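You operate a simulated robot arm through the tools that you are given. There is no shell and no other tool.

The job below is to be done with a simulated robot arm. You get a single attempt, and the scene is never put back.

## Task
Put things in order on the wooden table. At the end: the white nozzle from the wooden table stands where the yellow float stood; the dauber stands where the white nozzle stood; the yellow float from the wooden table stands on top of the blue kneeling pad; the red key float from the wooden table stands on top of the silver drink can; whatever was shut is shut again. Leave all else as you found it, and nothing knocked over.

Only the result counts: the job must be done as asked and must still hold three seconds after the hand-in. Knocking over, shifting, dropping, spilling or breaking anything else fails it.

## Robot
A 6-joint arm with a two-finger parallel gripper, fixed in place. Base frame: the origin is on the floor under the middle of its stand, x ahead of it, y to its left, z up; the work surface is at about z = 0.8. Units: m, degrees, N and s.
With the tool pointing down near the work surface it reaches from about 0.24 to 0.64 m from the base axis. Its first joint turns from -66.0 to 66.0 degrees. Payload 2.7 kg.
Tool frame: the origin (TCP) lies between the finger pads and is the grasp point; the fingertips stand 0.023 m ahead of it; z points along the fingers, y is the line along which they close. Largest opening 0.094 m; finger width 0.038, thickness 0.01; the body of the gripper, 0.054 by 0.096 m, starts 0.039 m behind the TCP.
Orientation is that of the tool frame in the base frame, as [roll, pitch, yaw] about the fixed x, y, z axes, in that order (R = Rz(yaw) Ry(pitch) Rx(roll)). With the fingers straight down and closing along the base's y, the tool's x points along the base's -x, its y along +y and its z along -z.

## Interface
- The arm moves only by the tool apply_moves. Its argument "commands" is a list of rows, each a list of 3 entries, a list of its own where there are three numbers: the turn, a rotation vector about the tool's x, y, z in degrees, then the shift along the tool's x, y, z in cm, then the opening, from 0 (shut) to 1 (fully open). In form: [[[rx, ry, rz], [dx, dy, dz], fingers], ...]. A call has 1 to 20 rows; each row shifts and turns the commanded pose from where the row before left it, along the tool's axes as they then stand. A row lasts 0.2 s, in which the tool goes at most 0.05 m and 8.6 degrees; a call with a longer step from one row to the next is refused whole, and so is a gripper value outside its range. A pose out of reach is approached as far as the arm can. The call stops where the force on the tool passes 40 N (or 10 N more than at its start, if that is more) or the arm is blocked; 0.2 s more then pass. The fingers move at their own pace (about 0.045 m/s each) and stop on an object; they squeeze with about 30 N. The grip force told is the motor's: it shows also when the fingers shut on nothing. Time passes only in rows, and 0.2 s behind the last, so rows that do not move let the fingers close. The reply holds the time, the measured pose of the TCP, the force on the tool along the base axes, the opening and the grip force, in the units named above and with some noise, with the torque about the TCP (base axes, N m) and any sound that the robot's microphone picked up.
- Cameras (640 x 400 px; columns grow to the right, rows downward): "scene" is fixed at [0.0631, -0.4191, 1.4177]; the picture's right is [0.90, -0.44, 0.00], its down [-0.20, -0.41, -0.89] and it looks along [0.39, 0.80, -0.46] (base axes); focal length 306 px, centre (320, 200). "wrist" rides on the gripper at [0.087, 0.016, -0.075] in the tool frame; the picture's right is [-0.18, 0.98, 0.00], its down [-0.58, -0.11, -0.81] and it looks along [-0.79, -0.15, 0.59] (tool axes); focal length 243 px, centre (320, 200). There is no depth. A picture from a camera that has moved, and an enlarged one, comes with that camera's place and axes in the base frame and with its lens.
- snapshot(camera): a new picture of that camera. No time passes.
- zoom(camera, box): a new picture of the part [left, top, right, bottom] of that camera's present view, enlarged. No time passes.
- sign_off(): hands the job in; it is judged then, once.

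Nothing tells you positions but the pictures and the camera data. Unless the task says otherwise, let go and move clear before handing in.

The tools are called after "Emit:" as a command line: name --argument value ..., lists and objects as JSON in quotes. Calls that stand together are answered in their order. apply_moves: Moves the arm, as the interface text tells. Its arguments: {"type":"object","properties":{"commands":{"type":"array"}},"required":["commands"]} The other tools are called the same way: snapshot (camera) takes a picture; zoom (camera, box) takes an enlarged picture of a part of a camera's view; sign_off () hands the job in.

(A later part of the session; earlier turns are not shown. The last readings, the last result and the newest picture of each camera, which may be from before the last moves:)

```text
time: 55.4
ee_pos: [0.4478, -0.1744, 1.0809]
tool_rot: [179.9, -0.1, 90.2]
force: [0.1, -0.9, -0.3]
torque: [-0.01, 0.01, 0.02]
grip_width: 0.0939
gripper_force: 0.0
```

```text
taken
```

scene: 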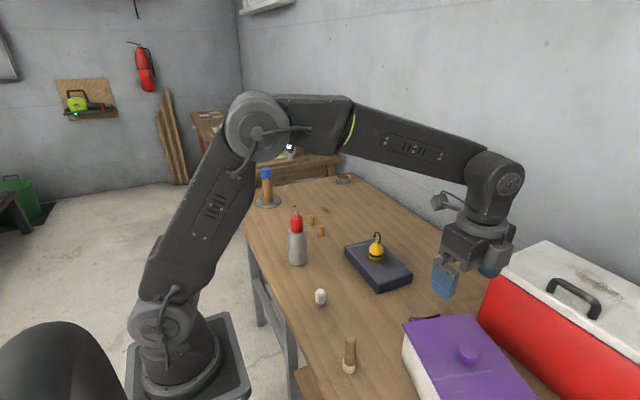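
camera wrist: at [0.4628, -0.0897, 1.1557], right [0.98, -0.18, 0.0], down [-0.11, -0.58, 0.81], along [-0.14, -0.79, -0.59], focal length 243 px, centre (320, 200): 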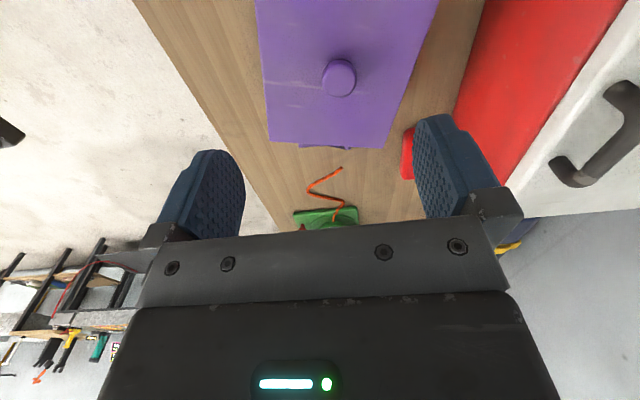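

Emit:
zoom --camera "wrist" --box '[240, 0, 440, 160]'

Emit:
zoom --camera "scene" --box '[440, 325, 500, 375]'

Emit:
zoom --camera "scene" --box '[395, 305, 545, 400]'

```text
2.50 times, centred on (340, 80) of wrist
camera zoom: at [0.4628, -0.0897, 1.1557], right [0.98, -0.18, 0.0], down [-0.11, -0.58, 0.81], along [-0.14, -0.79, -0.59], focal length 606 px, centre (270, 500)
```

zoom: 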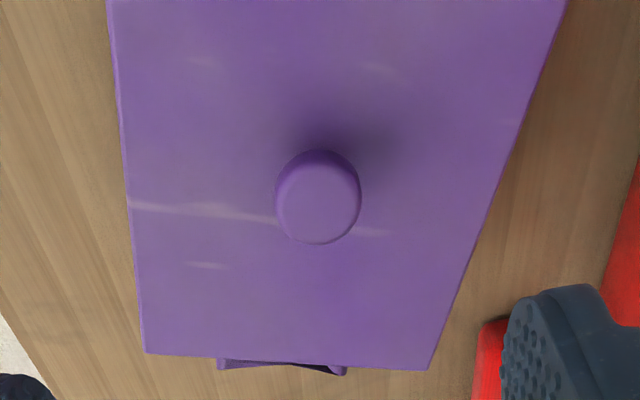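

```text
8.00 times, centred on (470, 350) of scene
camera zoom: at [0.0631, -0.4191, 1.4177], right [0.9, -0.44, 0.0], down [-0.2, -0.41, -0.89], along [0.39, 0.8, -0.46], focal length 2448 px, centre (-880, -1000)
```

zoom: 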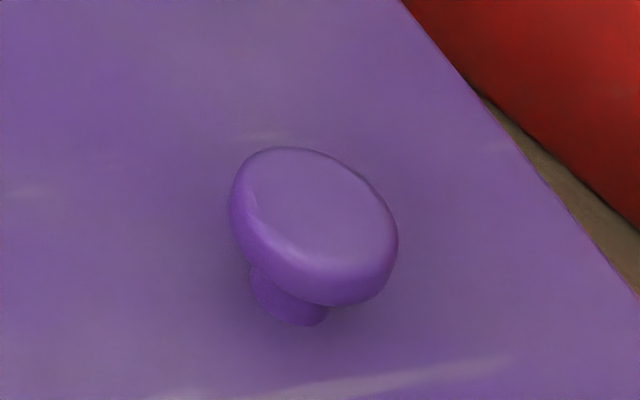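

```text
4.21 times, centred on (470, 352) of scene
camera zoom: at [0.0631, -0.4191, 1.4177], right [0.9, -0.44, 0.0], down [-0.2, -0.41, -0.89], along [0.39, 0.8, -0.46], focal length 1288 px, centre (-312, -442)
```

zoom: 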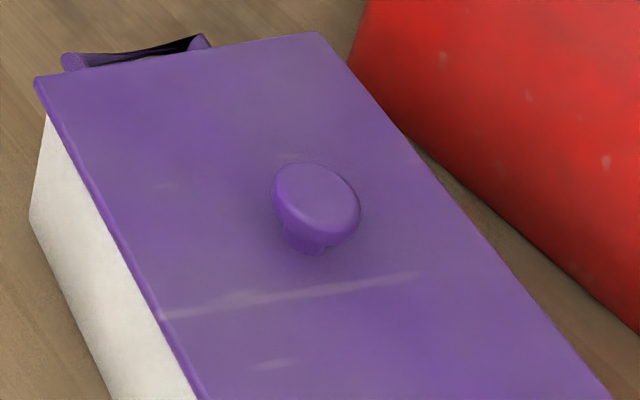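

The knob is a mushroom cap of about 33 mm near (0.462, −0.210), with its top at z ≈ 0.92. I'll approach above it and verify alignment before trying to lift the lid for a peek.

Emit:
apply_moves --commands '[[[0, 0, 0], [-1.8, 0.7, 2.0], 1], [[0, 0, 0], [-1.76, 0.7, 2.5], 1], [[0, 0, 0], [0, 0, 3.0], 1], [[0, 0, 0], [0, 0, 0], 1]]'

Emit:
snapshot --camera "wrist"

Emit:
zoom --camera "scene" --box '[400, 260, 560, 400]'

```text
time: 56.4
ee_pos: [0.4618, -0.2084, 1.0058]
tool_rot: [179.9, -0.1, 90.1]
force: [0.2, 0.3, 0.3]
torque: [0.02, -0.02, -0.01]
grip_width: 0.0942
gripper_force: 0.0
```

```text
taken
camera wrist: at [0.4766, -0.1255, 1.0805], right [0.98, -0.18, 0.0], down [-0.11, -0.58, 0.81], along [-0.14, -0.79, -0.59], focal length 243 px, centre (320, 200)
```

wrist: 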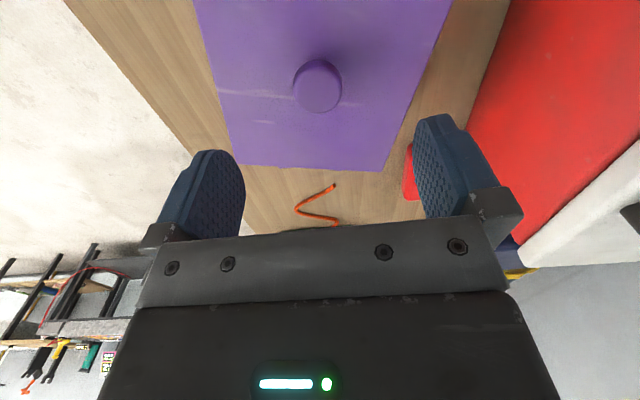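

```text
2.86 times, centred on (480, 330) of scene
camera zoom: at [0.0631, -0.4191, 1.4177], right [0.9, -0.44, 0.0], down [-0.2, -0.41, -0.89], along [0.39, 0.8, -0.46], focal length 874 px, centre (-137, -171)
```

zoom: 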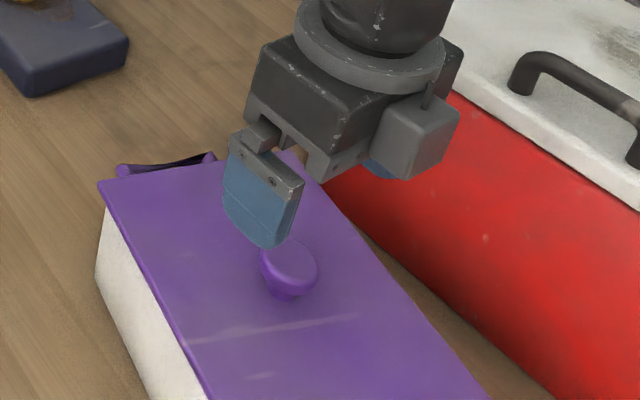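

Emit:
apply_moves --commands '[[[0, 0, 0], [-0.25, -0.05, 3.0], 1], [[0, 0, 0], [0, 0, 3.0], 1], [[0, 0, 0], [0, 0, 1.6], 1], [[0, 0, 0], [0, 0, 0], 1]]'

Emit:
snapshot --camera "wrist"

Emit:
zoom --camera "scene" --box '[420, 300, 520, 390]'

```text
time: 57.4
ee_pos: [0.4601, -0.2108, 0.9286]
tool_rot: [180.0, -0.1, 90.2]
force: [-0.1, -0.9, -0.4]
torque: [0.01, -0.02, 0.02]
grip_width: 0.0937
gripper_force: 0.0
```

```text
taken
camera wrist: at [0.4758, -0.1274, 1.0044], right [0.98, -0.18, 0.0], down [-0.11, -0.58, 0.81], along [-0.14, -0.79, -0.59], focal length 243 px, centre (320, 200)
```

wrist: 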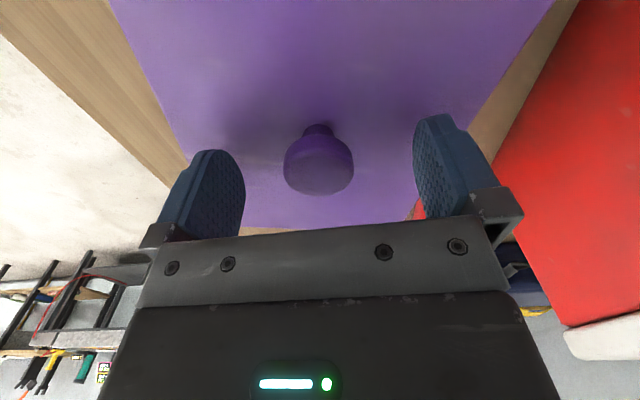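

```text
4.44 times, centred on (470, 345) of scene
camera zoom: at [0.0631, -0.4191, 1.4177], right [0.9, -0.44, 0.0], down [-0.2, -0.41, -0.89], along [0.39, 0.8, -0.46], focal length 1360 px, centre (-347, -444)
```

zoom: 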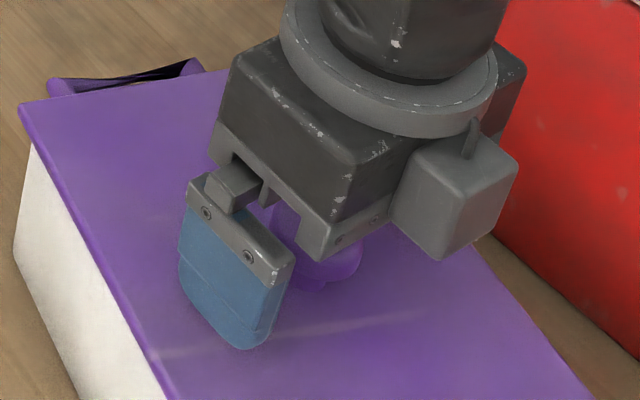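

The knob is centred between the pads. I'll go 2 mm lower and close on it.

Emit:
apply_moves --commands '[[[0, 0, 0], [0, 0, 0.2], 1], [[0, 0, 0], [0, 0, 0], 0], [[0, 0, 0], [0, 0, 0], 0], [[0, 0, 0], [0, 0, 0], 0], [[0, 0, 0], [0, 0, 0], 0], [[0, 0, 0], [0, 0, 0], 0], [[0, 0, 0], [0, 0, 0], 0]]'

Emit:
zoom --camera "wrist" --box '[200, 90, 440, 240]'

```text
time: 59.0
ee_pos: [0.4611, -0.2115, 0.9275]
tool_rot: [179.9, -0.1, 90.3]
force: [-1.5, 0.5, 0.4]
torque: [0.01, 0.03, -0.04]
grip_width: 0.0325
gripper_force: 30.2
```

```text
2.67 times, centred on (320, 165) of wrist
camera zoom: at [0.4759, -0.1273, 1.0028], right [0.98, -0.18, 0.0], down [-0.11, -0.58, 0.81], along [-0.14, -0.79, -0.59], focal length 647 px, centre (320, 293)
```

zoom: 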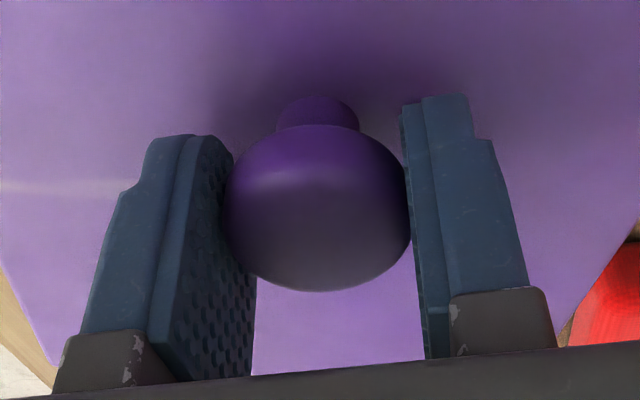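

The knob is gripped at 32.5 mm. I'll lift a few millimetres and check the force to see whether the lid comes free.

Emit:
apply_moves --commands '[[[0, 0, 0], [0, 0, -0.3], 0], [[0, 0, 0], [0, 0, -0.3], 0], [[0, 0, 0], [0, 0, 0], 0]]'

Emit:
zoom --camera "scene" --box '[395, 305, 545, 400]'

```text
time: 59.8
ee_pos: [0.4606, -0.2122, 0.9343]
tool_rot: [179.9, -0.2, 90.2]
force: [-0.5, 0.2, -2.9]
torque: [-0.03, 0.01, 0.03]
grip_width: 0.0323
gripper_force: 30.0
```

```text
4.21 times, centred on (470, 352) of scene
camera zoom: at [0.0631, -0.4191, 1.4177], right [0.9, -0.44, 0.0], down [-0.2, -0.41, -0.89], along [0.39, 0.8, -0.46], focal length 1288 px, centre (-312, -442)
```

zoom: 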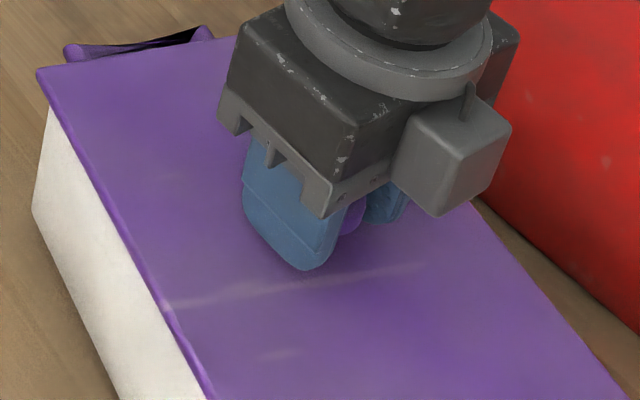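

The lid lifts free with only about 3 N, so the box does open. I'll lift it straight up and move it aside toward +y so the scene camera can look in.

Emit:
apply_moves --commands '[[[0, 0, 0], [0, 0, -2.0], 0], [[0, 0, 0], [0, 0, -4.0], 0], [[0, 0, 0], [0, 0, -4.0], 0], [[0, 0, 0], [0, 0, -4.0], 0], [[0, 0, 0], [0, 0, -4.0], 0], [[0, 0, 0], [3.5, 0, 0], 0], [[0, 0, 0], [3.5, 0, 0], 0], [[0, 0, 0], [3.5, 0, 0], 0], [[0, 0, 0], [3.5, 0, 0], 0], [[0, 0, 0], [0, 0, 0], 0]]'

Emit:
snapshot --camera "scene"

Emit:
snapshot --camera "wrist"

Emit:
zoom --camera "scene" --box '[395, 290, 545, 400]'

```text
time: 62.0
ee_pos: [0.4605, -0.0716, 1.1147]
tool_rot: [180.0, 0.0, 90.2]
force: [-0.7, -0.6, -3.4]
torque: [-0.02, 0.03, -0.03]
grip_width: 0.0322
gripper_force: 29.7
```

```text
taken
```

scene: 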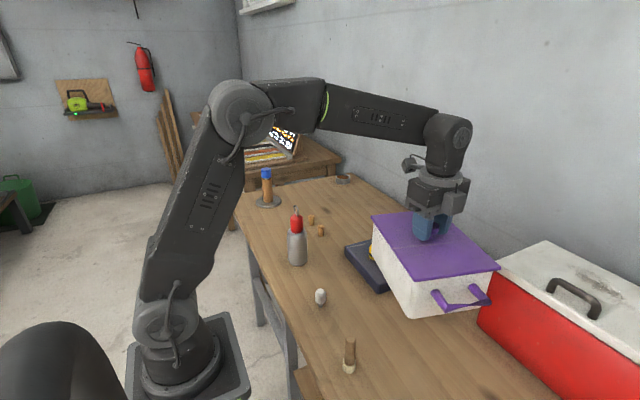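

```text
taken
camera wrist: at [0.4763, 0.0124, 1.1891], right [0.98, -0.18, 0.0], down [-0.11, -0.58, 0.81], along [-0.14, -0.79, -0.59], focal length 243 px, centre (320, 200)
```

wrist: 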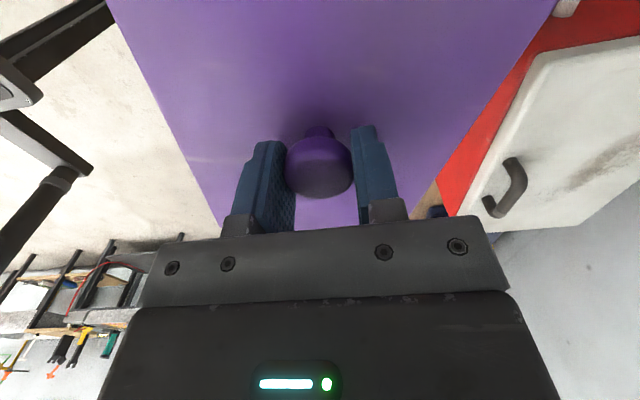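

```text
3.64 times, centred on (470, 345) of scene
camera zoom: at [0.0631, -0.419, 1.4177], right [0.9, -0.44, 0.0], down [-0.2, -0.41, -0.89], along [0.39, 0.8, -0.46], focal length 1112 px, centre (-226, -327)
```

zoom: 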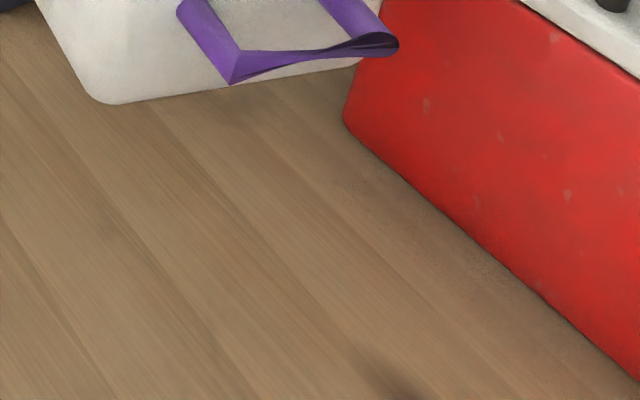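

The whole box came up: the lid is part of it, so this is not an openable container. I must put it back exactly where it was, so I'll retrace the same path in reverse, stopping just above the table.

Emit:
apply_moves --commands '[[[0, 0, 0], [-3.5, 0, 0], 0], [[0, 0, 0], [-3.5, 0, 0], 0], [[0, 0, 0], [-3.5, 0, 0], 0], [[0, 0, 0], [-3.5, 0, 0], 0], [[0, 0, 0], [0, 0, 0], 0], [[0, 0, 0], [0, 0, 4.0], 0], [[0, 0, 0], [0, 0, 4.0], 0], [[0, 0, 0], [0, 0, 4.0], 0], [[0, 0, 0], [0, 0, 4.0], 0], [[0, 0, 0], [0, 0, 1.6], 0], [[0, 0, 0], [0, 0, 0], 0]]'

Emit:
zoom --camera "scene" --box '[395, 305, 545, 400]'

```text
time: 64.4
ee_pos: [0.4619, -0.2131, 0.9365]
tool_rot: [179.9, -0.1, 90.2]
force: [0.0, 0.4, -3.7]
torque: [-0.01, -0.03, 0.0]
grip_width: 0.0325
gripper_force: 30.0
```

```text
4.21 times, centred on (470, 352) of scene
camera zoom: at [0.0631, -0.4191, 1.4177], right [0.9, -0.44, 0.0], down [-0.2, -0.41, -0.89], along [0.39, 0.8, -0.46], focal length 1288 px, centre (-312, -442)
```

zoom: 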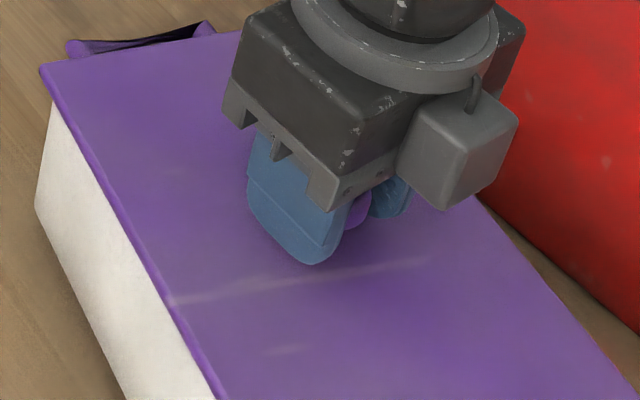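

Emit:
apply_moves --commands '[[[0, 0, 0], [0, 0, 0.5], 0], [[0, 0, 0], [0, 0, 0.2], 0], [[0, 0, 0], [0, 0, 0.1], 0], [[0, 0, 0], [0, 0, 0], 0]]'

```text
time: 65.4
ee_pos: [0.4612, -0.2127, 0.9289]
tool_rot: [180.0, -0.1, 90.2]
force: [-0.5, 0.0, -3.1]
torque: [-0.02, -0.01, 0.0]
grip_width: 0.0324
gripper_force: 30.0
```

Emit:
apply_moves --commands '[[[0, 0, 0], [0, 0, 0.1], 0], [[0, 0, 0], [0, 0, 0.06], 0], [[0, 0, 0], [0, 0, 0], 0]]'

Emit:
zoom --camera "scene" --box '[395, 290, 500, 400]'

```text
time: 66.2
ee_pos: [0.4617, -0.2116, 0.9272]
tool_rot: [179.9, -0.1, 90.3]
force: [-1.2, 0.8, -2.4]
torque: [0.02, -0.03, 0.01]
grip_width: 0.0321
gripper_force: 29.9
```

```text
3.64 times, centred on (448, 345) of scene
camera zoom: at [0.0631, -0.4191, 1.4177], right [0.9, -0.44, 0.0], down [-0.2, -0.41, -0.89], along [0.39, 0.8, -0.46], focal length 1112 px, centre (-144, -327)
```

zoom: 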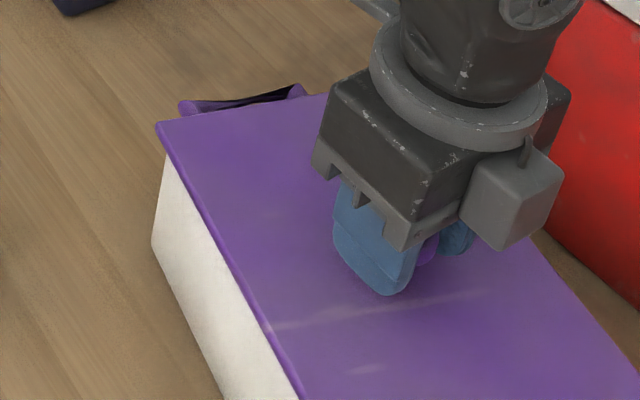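

The box outline matches the original picture pixel for pixel. I'll lower the last fraction of a millimetre until the table takes the weight.

Emit:
apply_moves --commands '[[[0, 0, 0], [0, 0, 0.05], 0], [[0, 0, 0], [0, 0, 0.03], 0], [[0, 0, 0], [0, 0, 0], 0]]'

```text
time: 67.0
ee_pos: [0.4615, -0.2128, 0.9279]
tool_rot: [179.9, 0.0, 90.2]
force: [-2.2, 0.3, 3.0]
torque: [0.0, 0.04, -0.05]
grip_width: 0.0326
gripper_force: 30.2
```

The table now carries the box. I'll release and rise straight up.

Emit:
apply_moves --commands '[[[0, 0, 0], [0, 0, 0], 0.5], [[0, 0, 0], [0, 0, 0], 0.8], [[0, 0, 0], [0, 0, 0], 1], [[0, 0, 0], [0, 0, 0], 1], [[0, 0, 0], [0, 0, 0], 1], [[0, 0, 0], [0, 0, -2.0], 1], [[0, 0, 0], [0, 0, -4.5], 1], [[0, 0, 0], [0, 0, -4.5], 1], [[0, 0, 0], [0, 0, -4.5], 1], [[0, 0, 0], [0, 0, -4.5], 1], [[0, 0, 0], [4.5, 0, 0], 1], [[0, 0, 0], [4.5, 0, 0], 1], [[0, 0, 0], [4.5, 0, 0], 1]]'

Emit:
zoom --camera "scene" --box '[395, 290, 500, 400]'

Emit:
zoom --camera "scene" --box '[380, 220, 640, 400]'

```text
time: 69.8
ee_pos: [0.4596, -0.0759, 1.1272]
tool_rot: [180.0, 0.0, 90.2]
force: [-0.1, 0.3, 0.6]
torque: [0.01, 0.04, 0.0]
grip_width: 0.0939
gripper_force: 0.1
```

```text
3.64 times, centred on (448, 345) of scene
camera zoom: at [0.0631, -0.4191, 1.4177], right [0.9, -0.44, 0.0], down [-0.2, -0.41, -0.89], along [0.39, 0.8, -0.46], focal length 1112 px, centre (-144, -327)
```

zoom: 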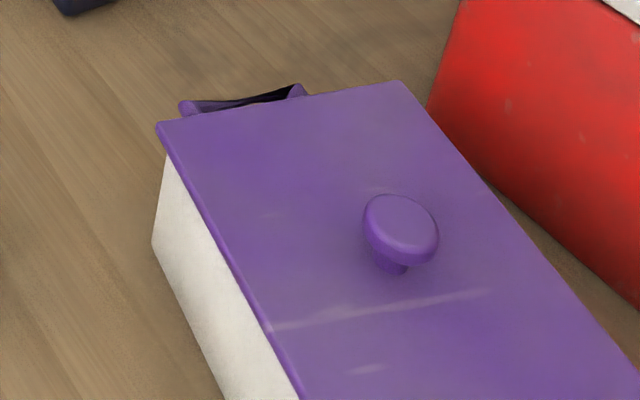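

```text
2.22 times, centred on (510, 310) of scene
camera zoom: at [0.0631, -0.4191, 1.4177], right [0.9, -0.44, 0.0], down [-0.2, -0.41, -0.89], along [0.39, 0.8, -0.46], focal length 680 px, centre (-102, -44)
```

zoom: 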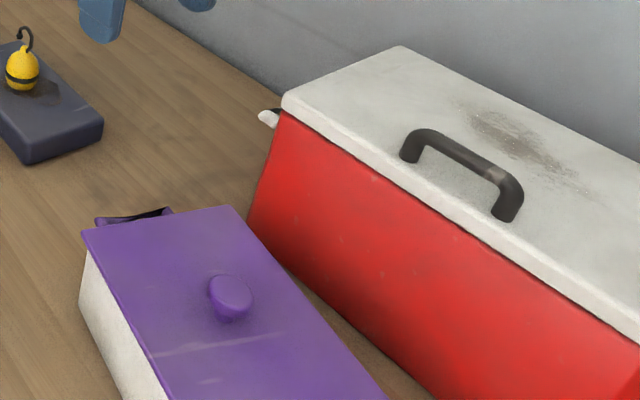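

The purple box is back in place. The remaining closed container within reach is the drawer with the white handle under the table's front edge. I'll move the wrist camera in front of the table edge, staying high, to study it.

Emit:
apply_moves --commands '[[[0, 0, 0], [-1.45, -3.35, 0], 1], [[0, 0, 0], [-1.45, -3.35, 0], 1], [[0, 0, 0], [-1.45, -3.35, 0], 1], [[0, 0, 0], [-1.45, -3.35, 0], 1], [[0, 0, 0], [-1.45, -3.35, 0], 1], [[0, 0, 0], [-1.45, -3.35, 0], 1], [[0, 0, 0], [-1.45, -3.35, 0], 1], [[0, 0, 0], [-1.45, -3.35, 0], 1], [[0, 0, -8.3], [0, 0, 0], 1], [[0, 0, -8.3], [0, 0, 0], 1], [[0, 0, -8.3], [0, 0, 0], 1], [[0, 0, -8.3], [0, 0, 0], 1], [[0, 0, -8.3], [0, 0, 0], 1], [[0, 0, -8.3], [0, 0, 0], 1]]'

Emit:
snapshot --camera "wrist"

Emit:
snapshot --camera "scene"

```text
time: 72.8
ee_pos: [0.1918, -0.1944, 1.1273]
tool_rot: [179.8, 0.1, 140.1]
force: [-0.6, -0.5, -0.3]
torque: [-0.02, -0.02, 0.0]
grip_width: 0.0942
gripper_force: 0.1
```

```text
taken
camera wrist: at [0.1358, -0.1282, 1.2021], right [0.77, 0.64, 0.0], down [0.38, -0.46, 0.81], along [0.52, -0.62, -0.59], focal length 243 px, centre (320, 200)
```

wrist: 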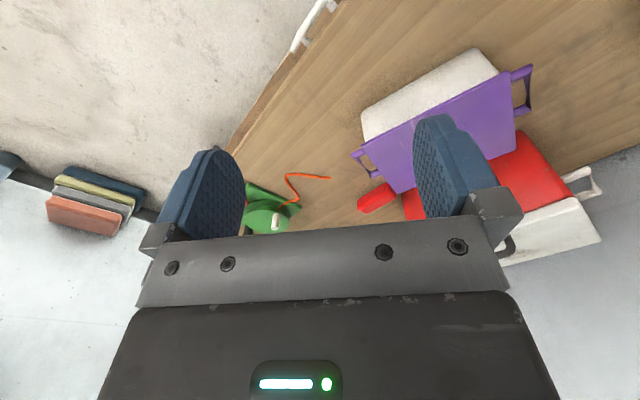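

```text
taken
```

scene: 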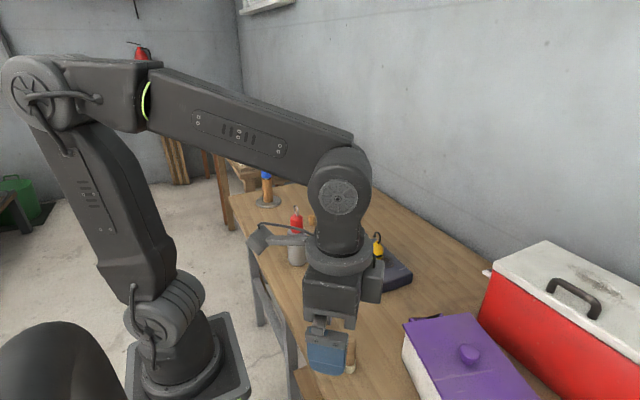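

Emit:
apply_moves --commands '[[[0, 8, 0], [0, 0, 0], 1], [[0, 8, 0], [0, 0, 0], 1], [[0, 8, 0], [0, 0, 0], 1], [[0, 0, 0], [0, 0, 0], 1]]'

Emit:
snapshot --camera "wrist"

Emit:
zoom --camera "wrist" --box '[220, 0, 420, 200]'

```text
time: 73.8
ee_pos: [0.193, -0.1942, 1.1279]
tool_rot: [179.9, -23.9, 140.1]
force: [0.0, 0.8, 0.2]
torque: [0.01, 0.0, 0.02]
grip_width: 0.0941
gripper_force: 0.0
```

```text
taken
camera wrist: at [0.165, -0.1524, 1.231], right [0.76, 0.65, -0.07], down [0.59, -0.64, 0.5], along [0.28, -0.42, -0.86], focal length 243 px, centre (320, 200)
```

wrist: 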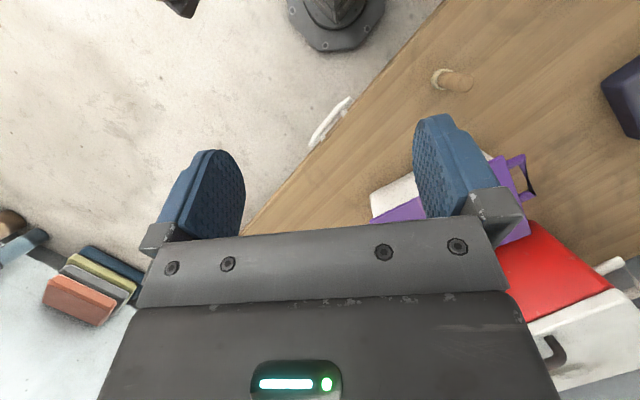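

```text
2.00 times, centred on (320, 100) of wrist
camera zoom: at [0.165, -0.1524, 1.231], right [0.76, 0.65, -0.07], down [0.59, -0.64, 0.5], along [0.28, -0.42, -0.86], focal length 485 px, centre (320, 400)
```

zoom: 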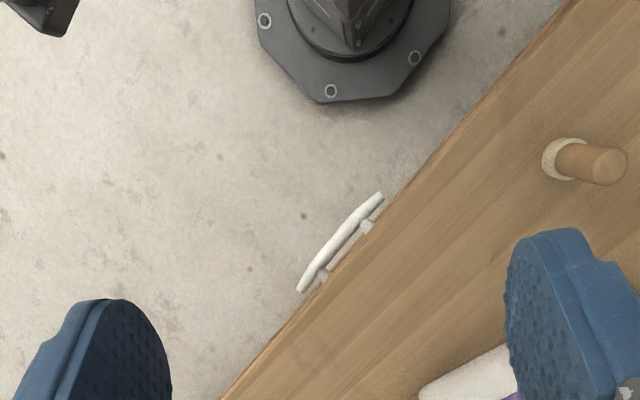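

The handle is a white bowed bar, about 13 cm long, at roughly (0.217, −0.25, 0.715), right at the table's edge. I'll untilt and lower the camera in front of the edge, in free air, to see the drawer face itself.

Emit:
apply_moves --commands '[[[0, -8, 0], [0, 0, 0], 1], [[0, -8, 0], [0, 0, 0], 1], [[0, -8, 0], [0, 0, 0], 1], [[0, 0, 0], [2.2, -0.5, 0], 1], [[0, 0, 0], [0, 0, 4.5], 1], [[0, 0, 0], [0, 0, 4.5], 1], [[0, 0, 0], [0, 0, 4.5], 1], [[0, 0, 0], [0, 0, 4.5], 1], [[0, 0, 0], [0, 0, 0], 1]]'

Emit:
snapshot --camera "wrist"

Emit:
snapshot --camera "scene"

```text
time: 75.8
ee_pos: [0.1731, -0.1823, 0.946]
tool_rot: [179.9, 0.1, 140.0]
force: [-0.7, -0.5, -0.1]
torque: [0.01, -0.04, 0.0]
grip_width: 0.0941
gripper_force: 0.0
```

```text
taken
camera wrist: at [0.1162, -0.1172, 1.0214], right [0.77, 0.63, 0.0], down [0.37, -0.46, 0.81], along [0.51, -0.62, -0.59], focal length 243 px, centre (320, 200)
```

wrist: 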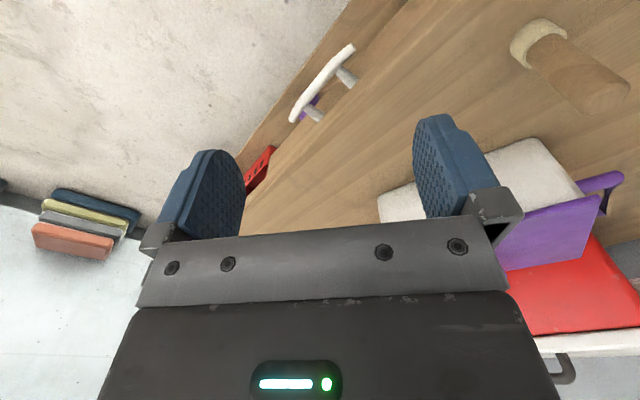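

```text
taken
```

scene: 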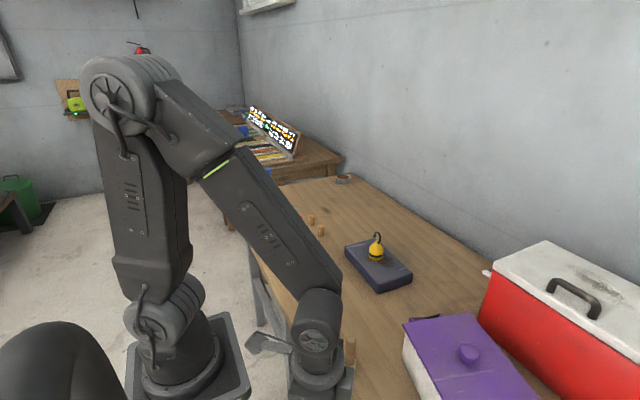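

Emit:
zoom --camera "wrist" --box '[230, 20, 400, 200]'

Emit:
zoom --camera "wrist" --box '[270, 30, 370, 140]'

```text
2.22 times, centred on (315, 110) of wrist
camera zoom: at [0.1162, -0.1172, 1.0214], right [0.77, 0.63, 0.0], down [0.37, -0.46, 0.81], along [0.51, -0.62, -0.59], focal length 539 px, centre (331, 400)
```

zoom: 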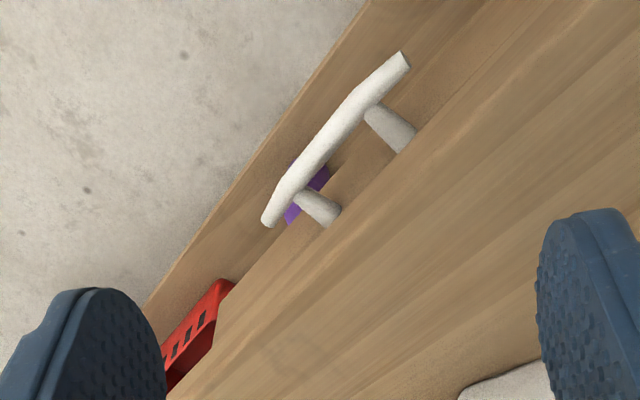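

```text
3.64 times, centred on (320, 85) of wrist
camera zoom: at [0.1162, -0.1172, 1.0214], right [0.77, 0.63, 0.0], down [0.37, -0.46, 0.81], along [0.51, -0.62, -0.59], focal length 882 px, centre (320, 618)
```

zoom: 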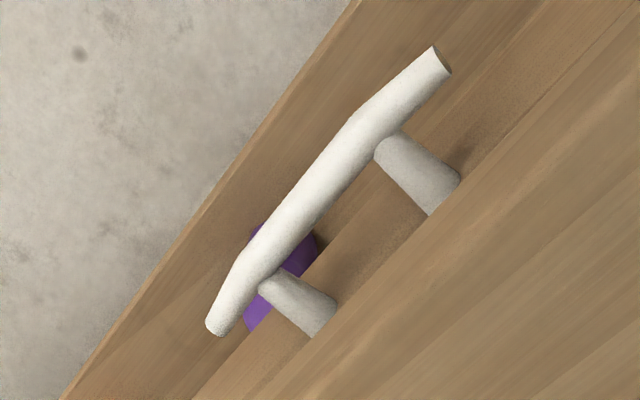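

There's a lower shelf under the table and a drawer front just beneath the tabletop, with the white bar handle on two posts. The bar's middle is near (0.215, −0.25, 0.71). I'll zoom further to understand the gap to the tabletop edge.

Emit:
zoom --camera "wrist" --box '[290, 40, 370, 130]'

Emit:
zoom --camera "wrist" --box '[330, 0, 430, 70]'

```text
4.44 times, centred on (330, 85) of wrist
camera zoom: at [0.1162, -0.1172, 1.0214], right [0.77, 0.63, 0.0], down [0.37, -0.46, 0.81], along [0.51, -0.62, -0.59], focal length 1078 px, centre (276, 711)
```

zoom: 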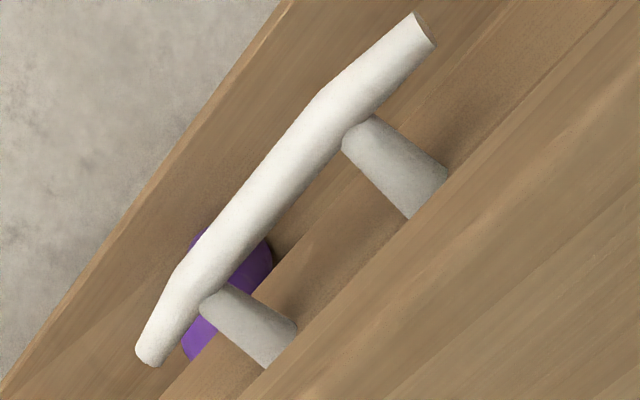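

```text
5.71 times, centred on (380, 35) of wrist
camera zoom: at [0.1162, -0.1172, 1.0214], right [0.77, 0.63, 0.0], down [0.37, -0.46, 0.81], along [0.51, -0.62, -0.59], focal length 1386 px, centre (-23, 1143)
```

zoom: 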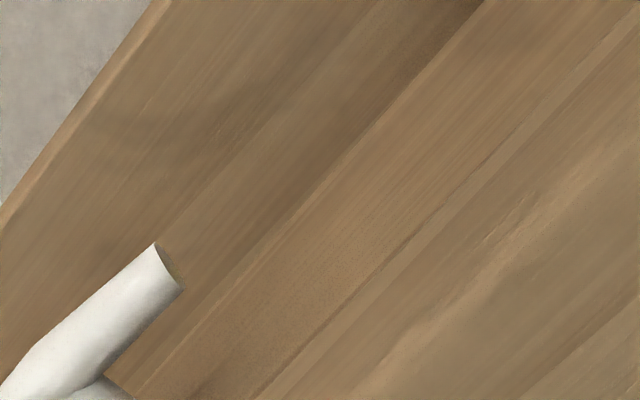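

The drawer front sits about 4 cm behind the bar, recessed under the slab edge. The post gap is about 53 mm, enough for one finger (38 mm). I can hook the bar from behind with the table-side finger, fully open and tilted about 15°. First I'll align above, clear of the edge, and check reach.

Emit:
apply_moves --commands '[[[0, 0, 8.33], [0, 0, 0], 1], [[0, 0, 8.33], [0, 0, 0], 1], [[0, 0, 8.33], [0, 0, 0], 1], [[0, 0, 8.33], [0, 0, 0], 1], [[0, 0, 8.33], [0, 0, 0], 1], [[0, 0, 8.33], [0, 0, 0], 1], [[0, 0, 0], [-3.4, -0.7, 0], 1], [[0, 0, 0], [-3.4, -0.7, 0], 1], [[-7.5, 0, 0], [0, 0, 0], 1], [[-7.5, 0, 0], [0, 0, 0], 1], [[0, 0, 0], [0, 0, 0], 1]]'

Emit:
snapshot --camera "wrist"

Emit:
snapshot --camera "scene"

```text
time: 78.2
ee_pos: [0.1607, -0.252, 0.9466]
tool_rot: [164.8, 0.1, 90.0]
force: [-0.3, 0.2, 0.0]
torque: [-0.01, 0.01, -0.01]
grip_width: 0.0939
gripper_force: 0.0
```

```text
taken
camera wrist: at [0.1545, -0.1671, 1.0236], right [0.95, -0.18, 0.26], down [-0.32, -0.58, 0.75], along [0.01, -0.79, -0.61], focal length 243 px, centre (320, 200)
```

wrist: 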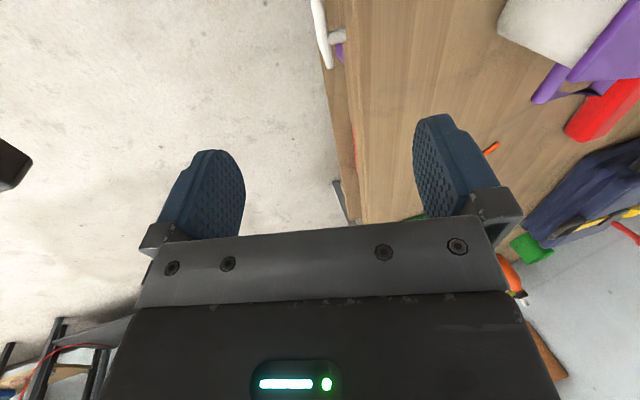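

```text
taken
```

scene: 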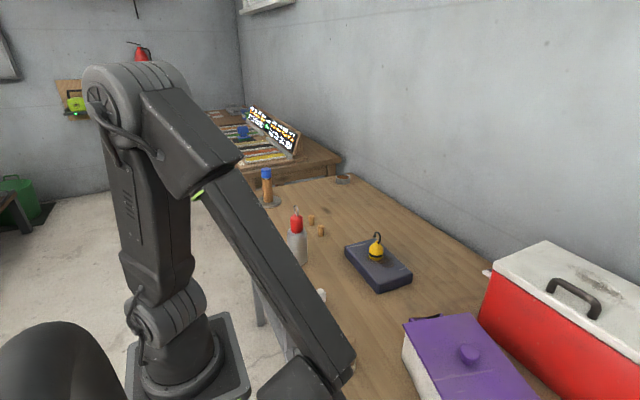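

I'm reaching this pose fine. I'll descend until the fingertips are just above tabletop level and check the gap to the table edge.

Emit:
apply_moves --commands '[[[0, 0, 0], [0, -1.0, 3.86], 1], [[0, 0, 0], [0, -1.0, 3.86], 1], [[0, 0, 0], [0, -0.9, 3.48], 1], [[0, 0, 0], [0, 0, 0], 1]]'

Emit:
snapshot --camera "wrist"

Emit:
zoom --camera "wrist" --box '[260, 0, 460, 200]'

```text
time: 79.2
ee_pos: [0.1597, -0.2523, 0.8308]
tool_rot: [164.9, 0.0, 90.0]
force: [0.2, -0.5, 0.1]
torque: [-0.01, 0.02, 0.02]
grip_width: 0.0941
gripper_force: 0.0
```

```text
taken
camera wrist: at [0.1547, -0.1668, 0.9074], right [0.95, -0.18, 0.26], down [-0.32, -0.58, 0.75], along [0.01, -0.79, -0.61], focal length 243 px, centre (320, 200)
```

wrist: 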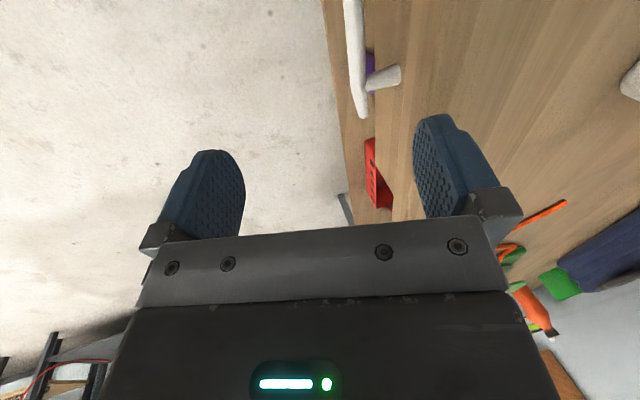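

```text
2.00 times, centred on (360, 100) of wrist
camera zoom: at [0.1547, -0.1668, 0.9074], right [0.95, -0.18, 0.26], down [-0.32, -0.58, 0.75], along [0.01, -0.79, -0.61], focal length 485 px, centre (240, 400)
```

zoom: 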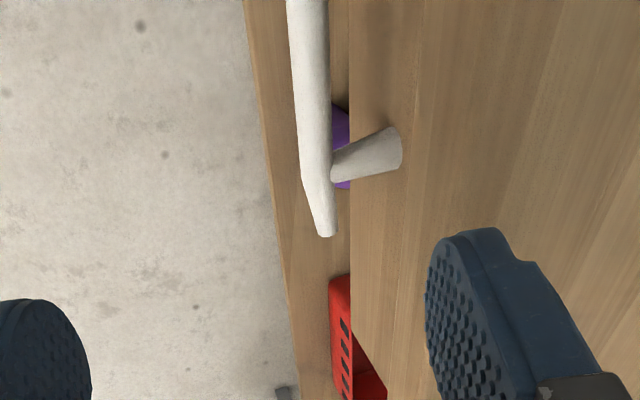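

The drawer face and posts are now clear; the bar centre is about (0.219, 0.712), and the gap behind it fits a finger with about 3 mm on each side. I'll lower in front of the edge first, then slide the rear finger diagonally down behind the bar.

Emit:
apply_moves --commands '[[[0, 0, 0], [0.06, -0.72, 2.7], 1], [[0, 0, 0], [0.06, -0.72, 2.7], 1], [[0, 0, 0], [0, 0, 0], 1]]'

Emit:
snapshot --camera "wrist"

Emit:
zoom --camera "wrist" --box '[300, 20, 500, 220]'

```text
time: 80.0
ee_pos: [0.1591, -0.251, 0.7741]
tool_rot: [164.8, 0.0, 90.1]
force: [0.2, -0.1, -0.7]
torque: [0.0, -0.01, 0.05]
grip_width: 0.0939
gripper_force: 0.1
```

```text
taken
camera wrist: at [0.156, -0.1659, 0.8513], right [0.95, -0.18, 0.26], down [-0.32, -0.58, 0.75], along [0.01, -0.79, -0.61], focal length 243 px, centre (320, 200)
```

wrist: 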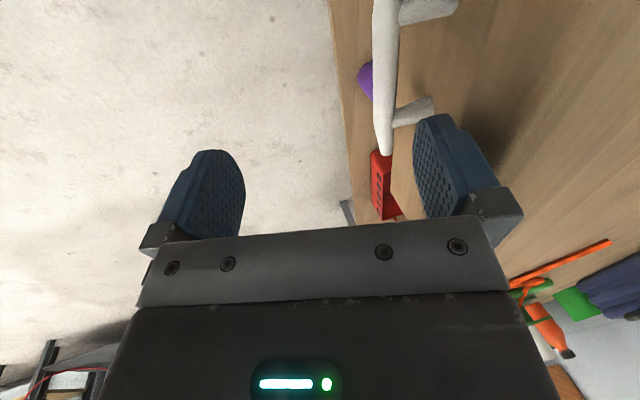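

```text
2.00 times, centred on (400, 120) of wrist
camera zoom: at [0.156, -0.1659, 0.8513], right [0.95, -0.18, 0.26], down [-0.32, -0.58, 0.75], along [0.01, -0.79, -0.61], focal length 485 px, centre (160, 360)
```

zoom: 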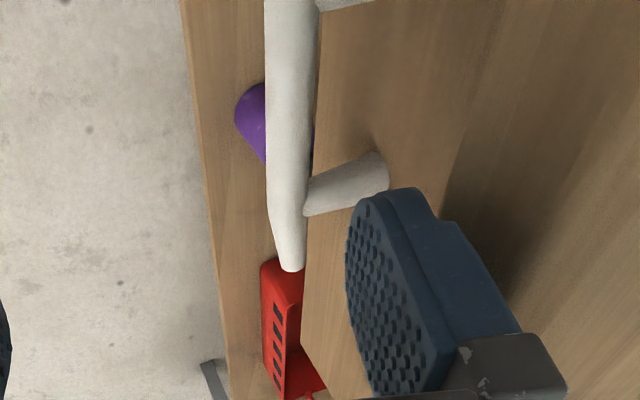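

The drawer face is at x ≈ 0.258 and the bar at x ≈ 0.220. I'll slide the rear finger down behind the bar in two stages while watching the force.

Emit:
apply_moves --commands '[[[0, 0, 0], [0, 0.116, 1.318], 1], [[0, 0, 0], [0, 0.116, 1.318], 1], [[0, 0, 0], [0, 0.116, 1.318], 1], [[0, 0, 0], [0, 0, 0], 1]]'

Emit:
snapshot --camera "wrist"

Emit:
zoom --camera "wrist" --box '[320, 40, 520, 240]'

```text
time: 81.0
ee_pos: [0.1738, -0.2506, 0.7371]
tool_rot: [164.9, 0.0, 90.0]
force: [0.1, 0.0, -0.1]
torque: [0.01, -0.01, -0.01]
grip_width: 0.0941
gripper_force: 0.1
```

```text
taken
camera wrist: at [0.17, -0.1657, 0.8142], right [0.95, -0.18, 0.26], down [-0.31, -0.58, 0.75], along [0.01, -0.79, -0.61], focal length 243 px, centre (320, 200)
```

wrist: 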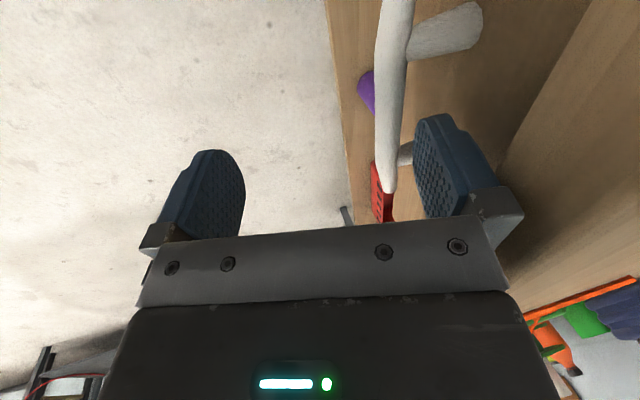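

```text
2.00 times, centred on (420, 140) of wrist
camera zoom: at [0.17, -0.1657, 0.8142], right [0.95, -0.18, 0.26], down [-0.31, -0.58, 0.75], along [0.01, -0.79, -0.61], focal length 485 px, centre (120, 320)
```

zoom: 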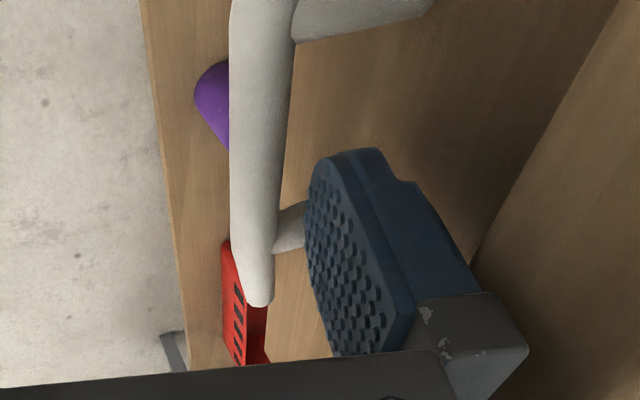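

The finger is passing behind the bar with clearance and no force. I'll continue down to full hook depth.

Emit:
apply_moves --commands '[[[0, 0, 0], [0, 0.03, 1.3], 1], [[0, 0, 0], [0, 0.03, 1.3], 1], [[0, 0, 0], [0, 0, 0], 1]]'

Emit:
zoom --camera "wrist" --box '[320, 40, 520, 240]'

```text
time: 81.8
ee_pos: [0.1814, -0.2511, 0.7142]
tool_rot: [164.9, 0.0, 90.0]
force: [0.5, -0.6, -1.1]
torque: [-0.03, 0.02, 0.0]
grip_width: 0.0938
gripper_force: 0.0
```

```text
2.00 times, centred on (420, 140) of wrist
camera zoom: at [0.1773, -0.1662, 0.7893], right [0.95, -0.18, 0.26], down [-0.31, -0.58, 0.75], along [0.01, -0.79, -0.61], focal length 485 px, centre (120, 320)
```

zoom: 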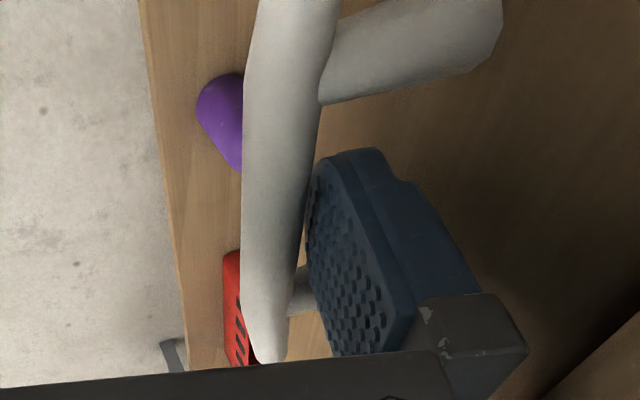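

The tip is behind the bar. I'll go 1 cm deeper, then pull gently toward the robot and watch the force.

Emit:
apply_moves --commands '[[[0, 0, 0], [0, 0, 1.0], 1], [[0, 0, 0], [0, -0.48, -0.13], 1], [[0, 0, 0], [0, -0.29, -0.08], 1], [[0, 0, 0], [0, 0, 0], 1]]'

Emit:
zoom --camera "wrist" --box '[320, 40, 520, 240]'

```text
time: 82.8
ee_pos: [0.1848, -0.2492, 0.7034]
tool_rot: [164.9, -0.1, 90.0]
force: [0.0, 0.2, 0.2]
torque: [-0.04, -0.01, -0.02]
grip_width: 0.0942
gripper_force: 0.0
out of reach, approached as far as the arm can: row 2
```

```text
2.00 times, centred on (420, 140) of wrist
camera zoom: at [0.1799, -0.166, 0.7798], right [0.95, -0.18, 0.26], down [-0.31, -0.58, 0.75], along [0.01, -0.79, -0.61], focal length 485 px, centre (120, 320)
```

zoom: 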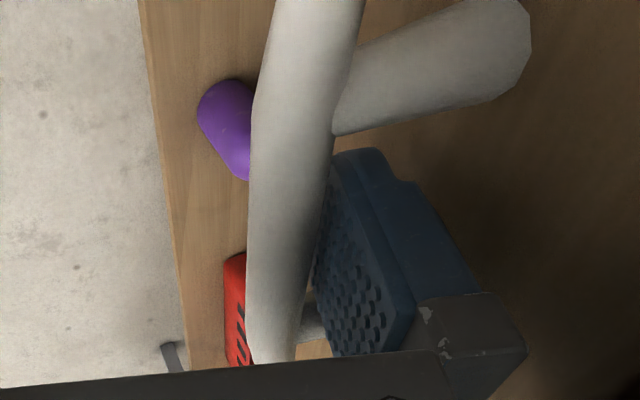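

Pulling straight back at this tilt is out of reach. Instead, I'll pull by gradually bringing the tool upright: the wrist stays put while the fingertip swings toward the robot. I'll try two small steps first.

Emit:
apply_moves --commands '[[[2, 0, 0], [0, -0.4, -0.1], 1], [[2, 0, 0], [0, -0.5, -0.12], 1], [[0, 0, 0], [0, 0, 0], 1]]'

Emit:
zoom --camera "wrist" --box '[320, 40, 520, 240]'

```text
time: 83.6
ee_pos: [0.1723, -0.25, 0.7043]
tool_rot: [168.9, -0.1, 90.0]
force: [1.2, 0.6, -0.1]
torque: [-0.01, 0.03, 0.02]
grip_width: 0.0939
gripper_force: 0.1
```

```text
2.00 times, centred on (420, 140) of wrist
camera zoom: at [0.1733, -0.166, 0.7801], right [0.96, -0.18, 0.19], down [-0.26, -0.58, 0.77], along [-0.03, -0.79, -0.61], focal length 485 px, centre (120, 320)
```

zoom: 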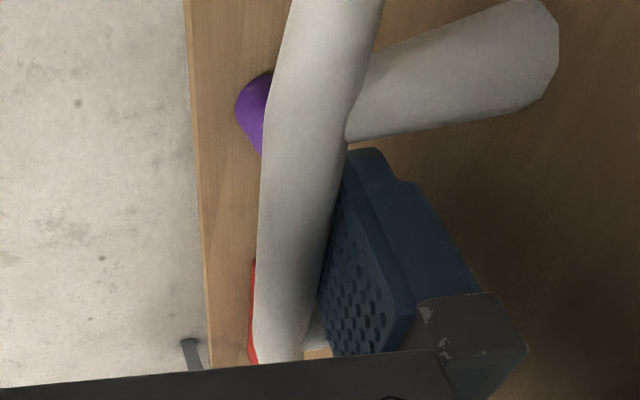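

The drawer moves freely: about 9 mm so far, at only around 1 N. So the drawer really opens. I'll keep pulling while bringing the tool upright.

Emit:
apply_moves --commands '[[[2.2, 0, 0], [0, -0.62, -0.1], 1], [[2.2, 0, 0], [0, -0.62, -0.08], 1], [[2.2, 0, 0], [0, -0.62, -0.06], 1], [[2.2, 0, 0], [0, -0.62, -0.03], 1], [[2.2, 0, 0], [0, -0.62, 0], 1], [[0, 0, 0], [0, 0, 0], 1]]'

Emit:
snapshot --camera "wrist"

```text
time: 85.0
ee_pos: [0.141, -0.2507, 0.7022]
tool_rot: [179.9, -0.2, 90.0]
force: [0.8, 0.7, -0.4]
torque: [-0.05, 0.02, 0.0]
grip_width: 0.0938
gripper_force: 0.0
```

```text
taken
camera wrist: at [0.1565, -0.166, 0.7774], right [0.98, -0.18, 0.0], down [-0.11, -0.58, 0.81], along [-0.15, -0.79, -0.59], focal length 243 px, centre (320, 200)
```

wrist: 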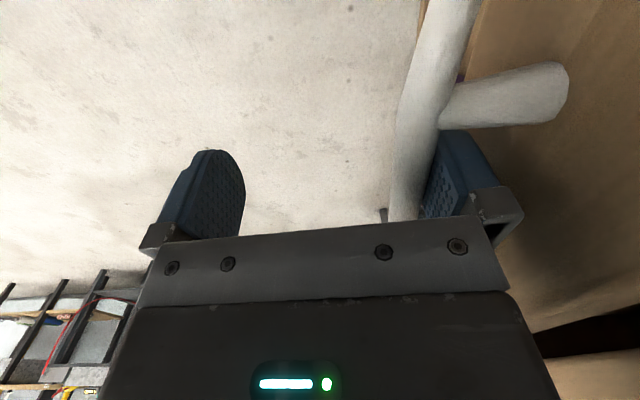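

The drawer is about 4 cm open. I'll continue a little by swinging the fingertip further toward the robot, with the wrist fixed.

Emit:
apply_moves --commands '[[[2, 0, 0], [0, -0.58, -0.05], 1], [[2, 0, 0], [0, -0.58, -0.03], 1], [[2, 0, 0], [0, -0.58, 0], 1], [[2, 0, 0], [0, -0.58, 0.02], 1], [[2, 0, 0], [0, -0.58, 0.04], 1], [[0, 0, 0], [0, 0, 0], 1]]'

Emit:
snapshot --camera "wrist"

```text
time: 86.4
ee_pos: [0.1449, -0.2463, 0.7018]
tool_rot: [-179.2, -0.1, 90.0]
force: [0.3, -0.2, -0.7]
torque: [0.01, 0.04, 0.01]
grip_width: 0.0937
gripper_force: 0.0
out of reach, approached as far as the arm can: row 1, 2, 3, 4, 5
```

```text
taken
camera wrist: at [0.1617, -0.1611, 0.7764], right [0.98, -0.18, -0.01], down [-0.1, -0.58, 0.81], along [-0.16, -0.79, -0.59], focal length 243 px, centre (320, 200)
```

wrist: 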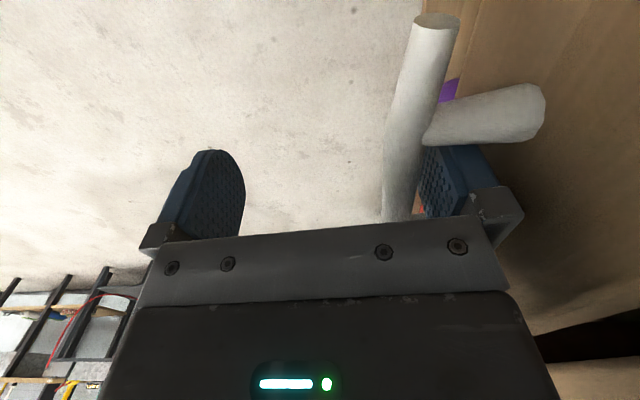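

The arm hit its near-reach limit, with the drawer about 4 cm open. I'll lift the finger out, narrow the gripper, and pinch the bar directly so it can be pulled closer.

Emit:
apply_moves --commands '[[[0, 0, 0], [0, 0, -2.2], 1], [[0, 0, 0], [0, 0, -2.2], 1], [[0, 0, 0], [0, 0, -2.2], 1], [[0, 0, 0], [0, 0, 0], 1]]'

Emit:
snapshot --camera "wrist"

```text
time: 87.2
ee_pos: [0.1592, -0.2421, 0.7071]
tool_rot: [-179.6, 1.1, 89.4]
force: [1.0, -1.2, 1.0]
torque: [-0.02, -0.04, -0.06]
grip_width: 0.094
gripper_force: 0.1
out of reach, approached as far as the arm can: row 1, 2, 3
stopped in row 4: the force on the tool passed its limit at 47 N (the readings are from after the stop); the commanded pose is now the measured one
```

```text
taken
camera wrist: at [0.1766, -0.1556, 0.7801], right [0.98, -0.19, 0.0], down [-0.11, -0.56, 0.82], along [-0.16, -0.8, -0.57], focal length 243 px, centre (320, 200)
```

wrist: 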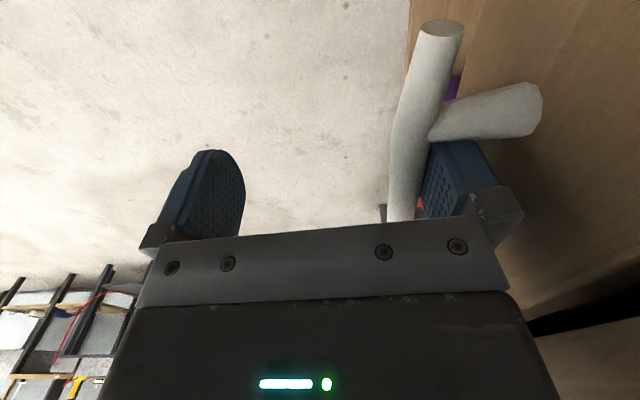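

The out-of-reach commands piled up and pushed the finger against a post. The commanded pose has now been reset to the measured one. I'll re-centre in the gap with a small move, then rise in small, reachable steps.

Emit:
apply_moves --commands '[[[0, 0, 0], [-0.4, 0, -0.3], 1], [[0, 0, 0], [-0.3, 0, -0.7], 1], [[0, 0, 0], [0, 0, 0], 1]]'

Emit:
snapshot --camera "wrist"

```text
time: 88.0
ee_pos: [0.1589, -0.2475, 0.7177]
tool_rot: [179.9, 0.9, 89.3]
force: [0.2, 0.1, -1.5]
torque: [-0.02, 0.04, 0.01]
grip_width: 0.0942
gripper_force: 0.0
```

```text
taken
camera wrist: at [0.1755, -0.1622, 0.7904], right [0.98, -0.19, 0.01], down [-0.12, -0.57, 0.81], along [-0.16, -0.8, -0.58], focal length 243 px, centre (320, 200)
```

wrist: 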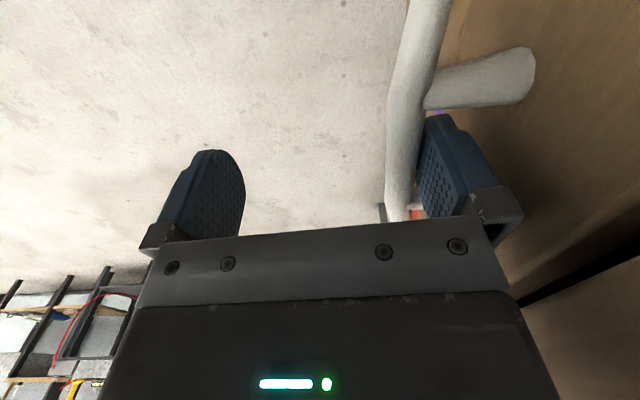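

Emit:
apply_moves --commands '[[[0, 0, 0], [-0.6, 0, -0.2], 1], [[0, 0, 0], [0, -0.6, 0], 1], [[0, 0, 0], [0, -0.6, 0], 1], [[0, 0, 0], [0, 0, 0], 1]]'

```text
time: 89.0
ee_pos: [0.1585, -0.2478, 0.7166]
tool_rot: [179.8, 0.9, 89.4]
force: [0.6, -0.6, 0.3]
torque: [0.02, -0.03, -0.02]
grip_width: 0.0939
gripper_force: 0.1
out of reach, approached as far as the arm can: row 1, 2, 3
```

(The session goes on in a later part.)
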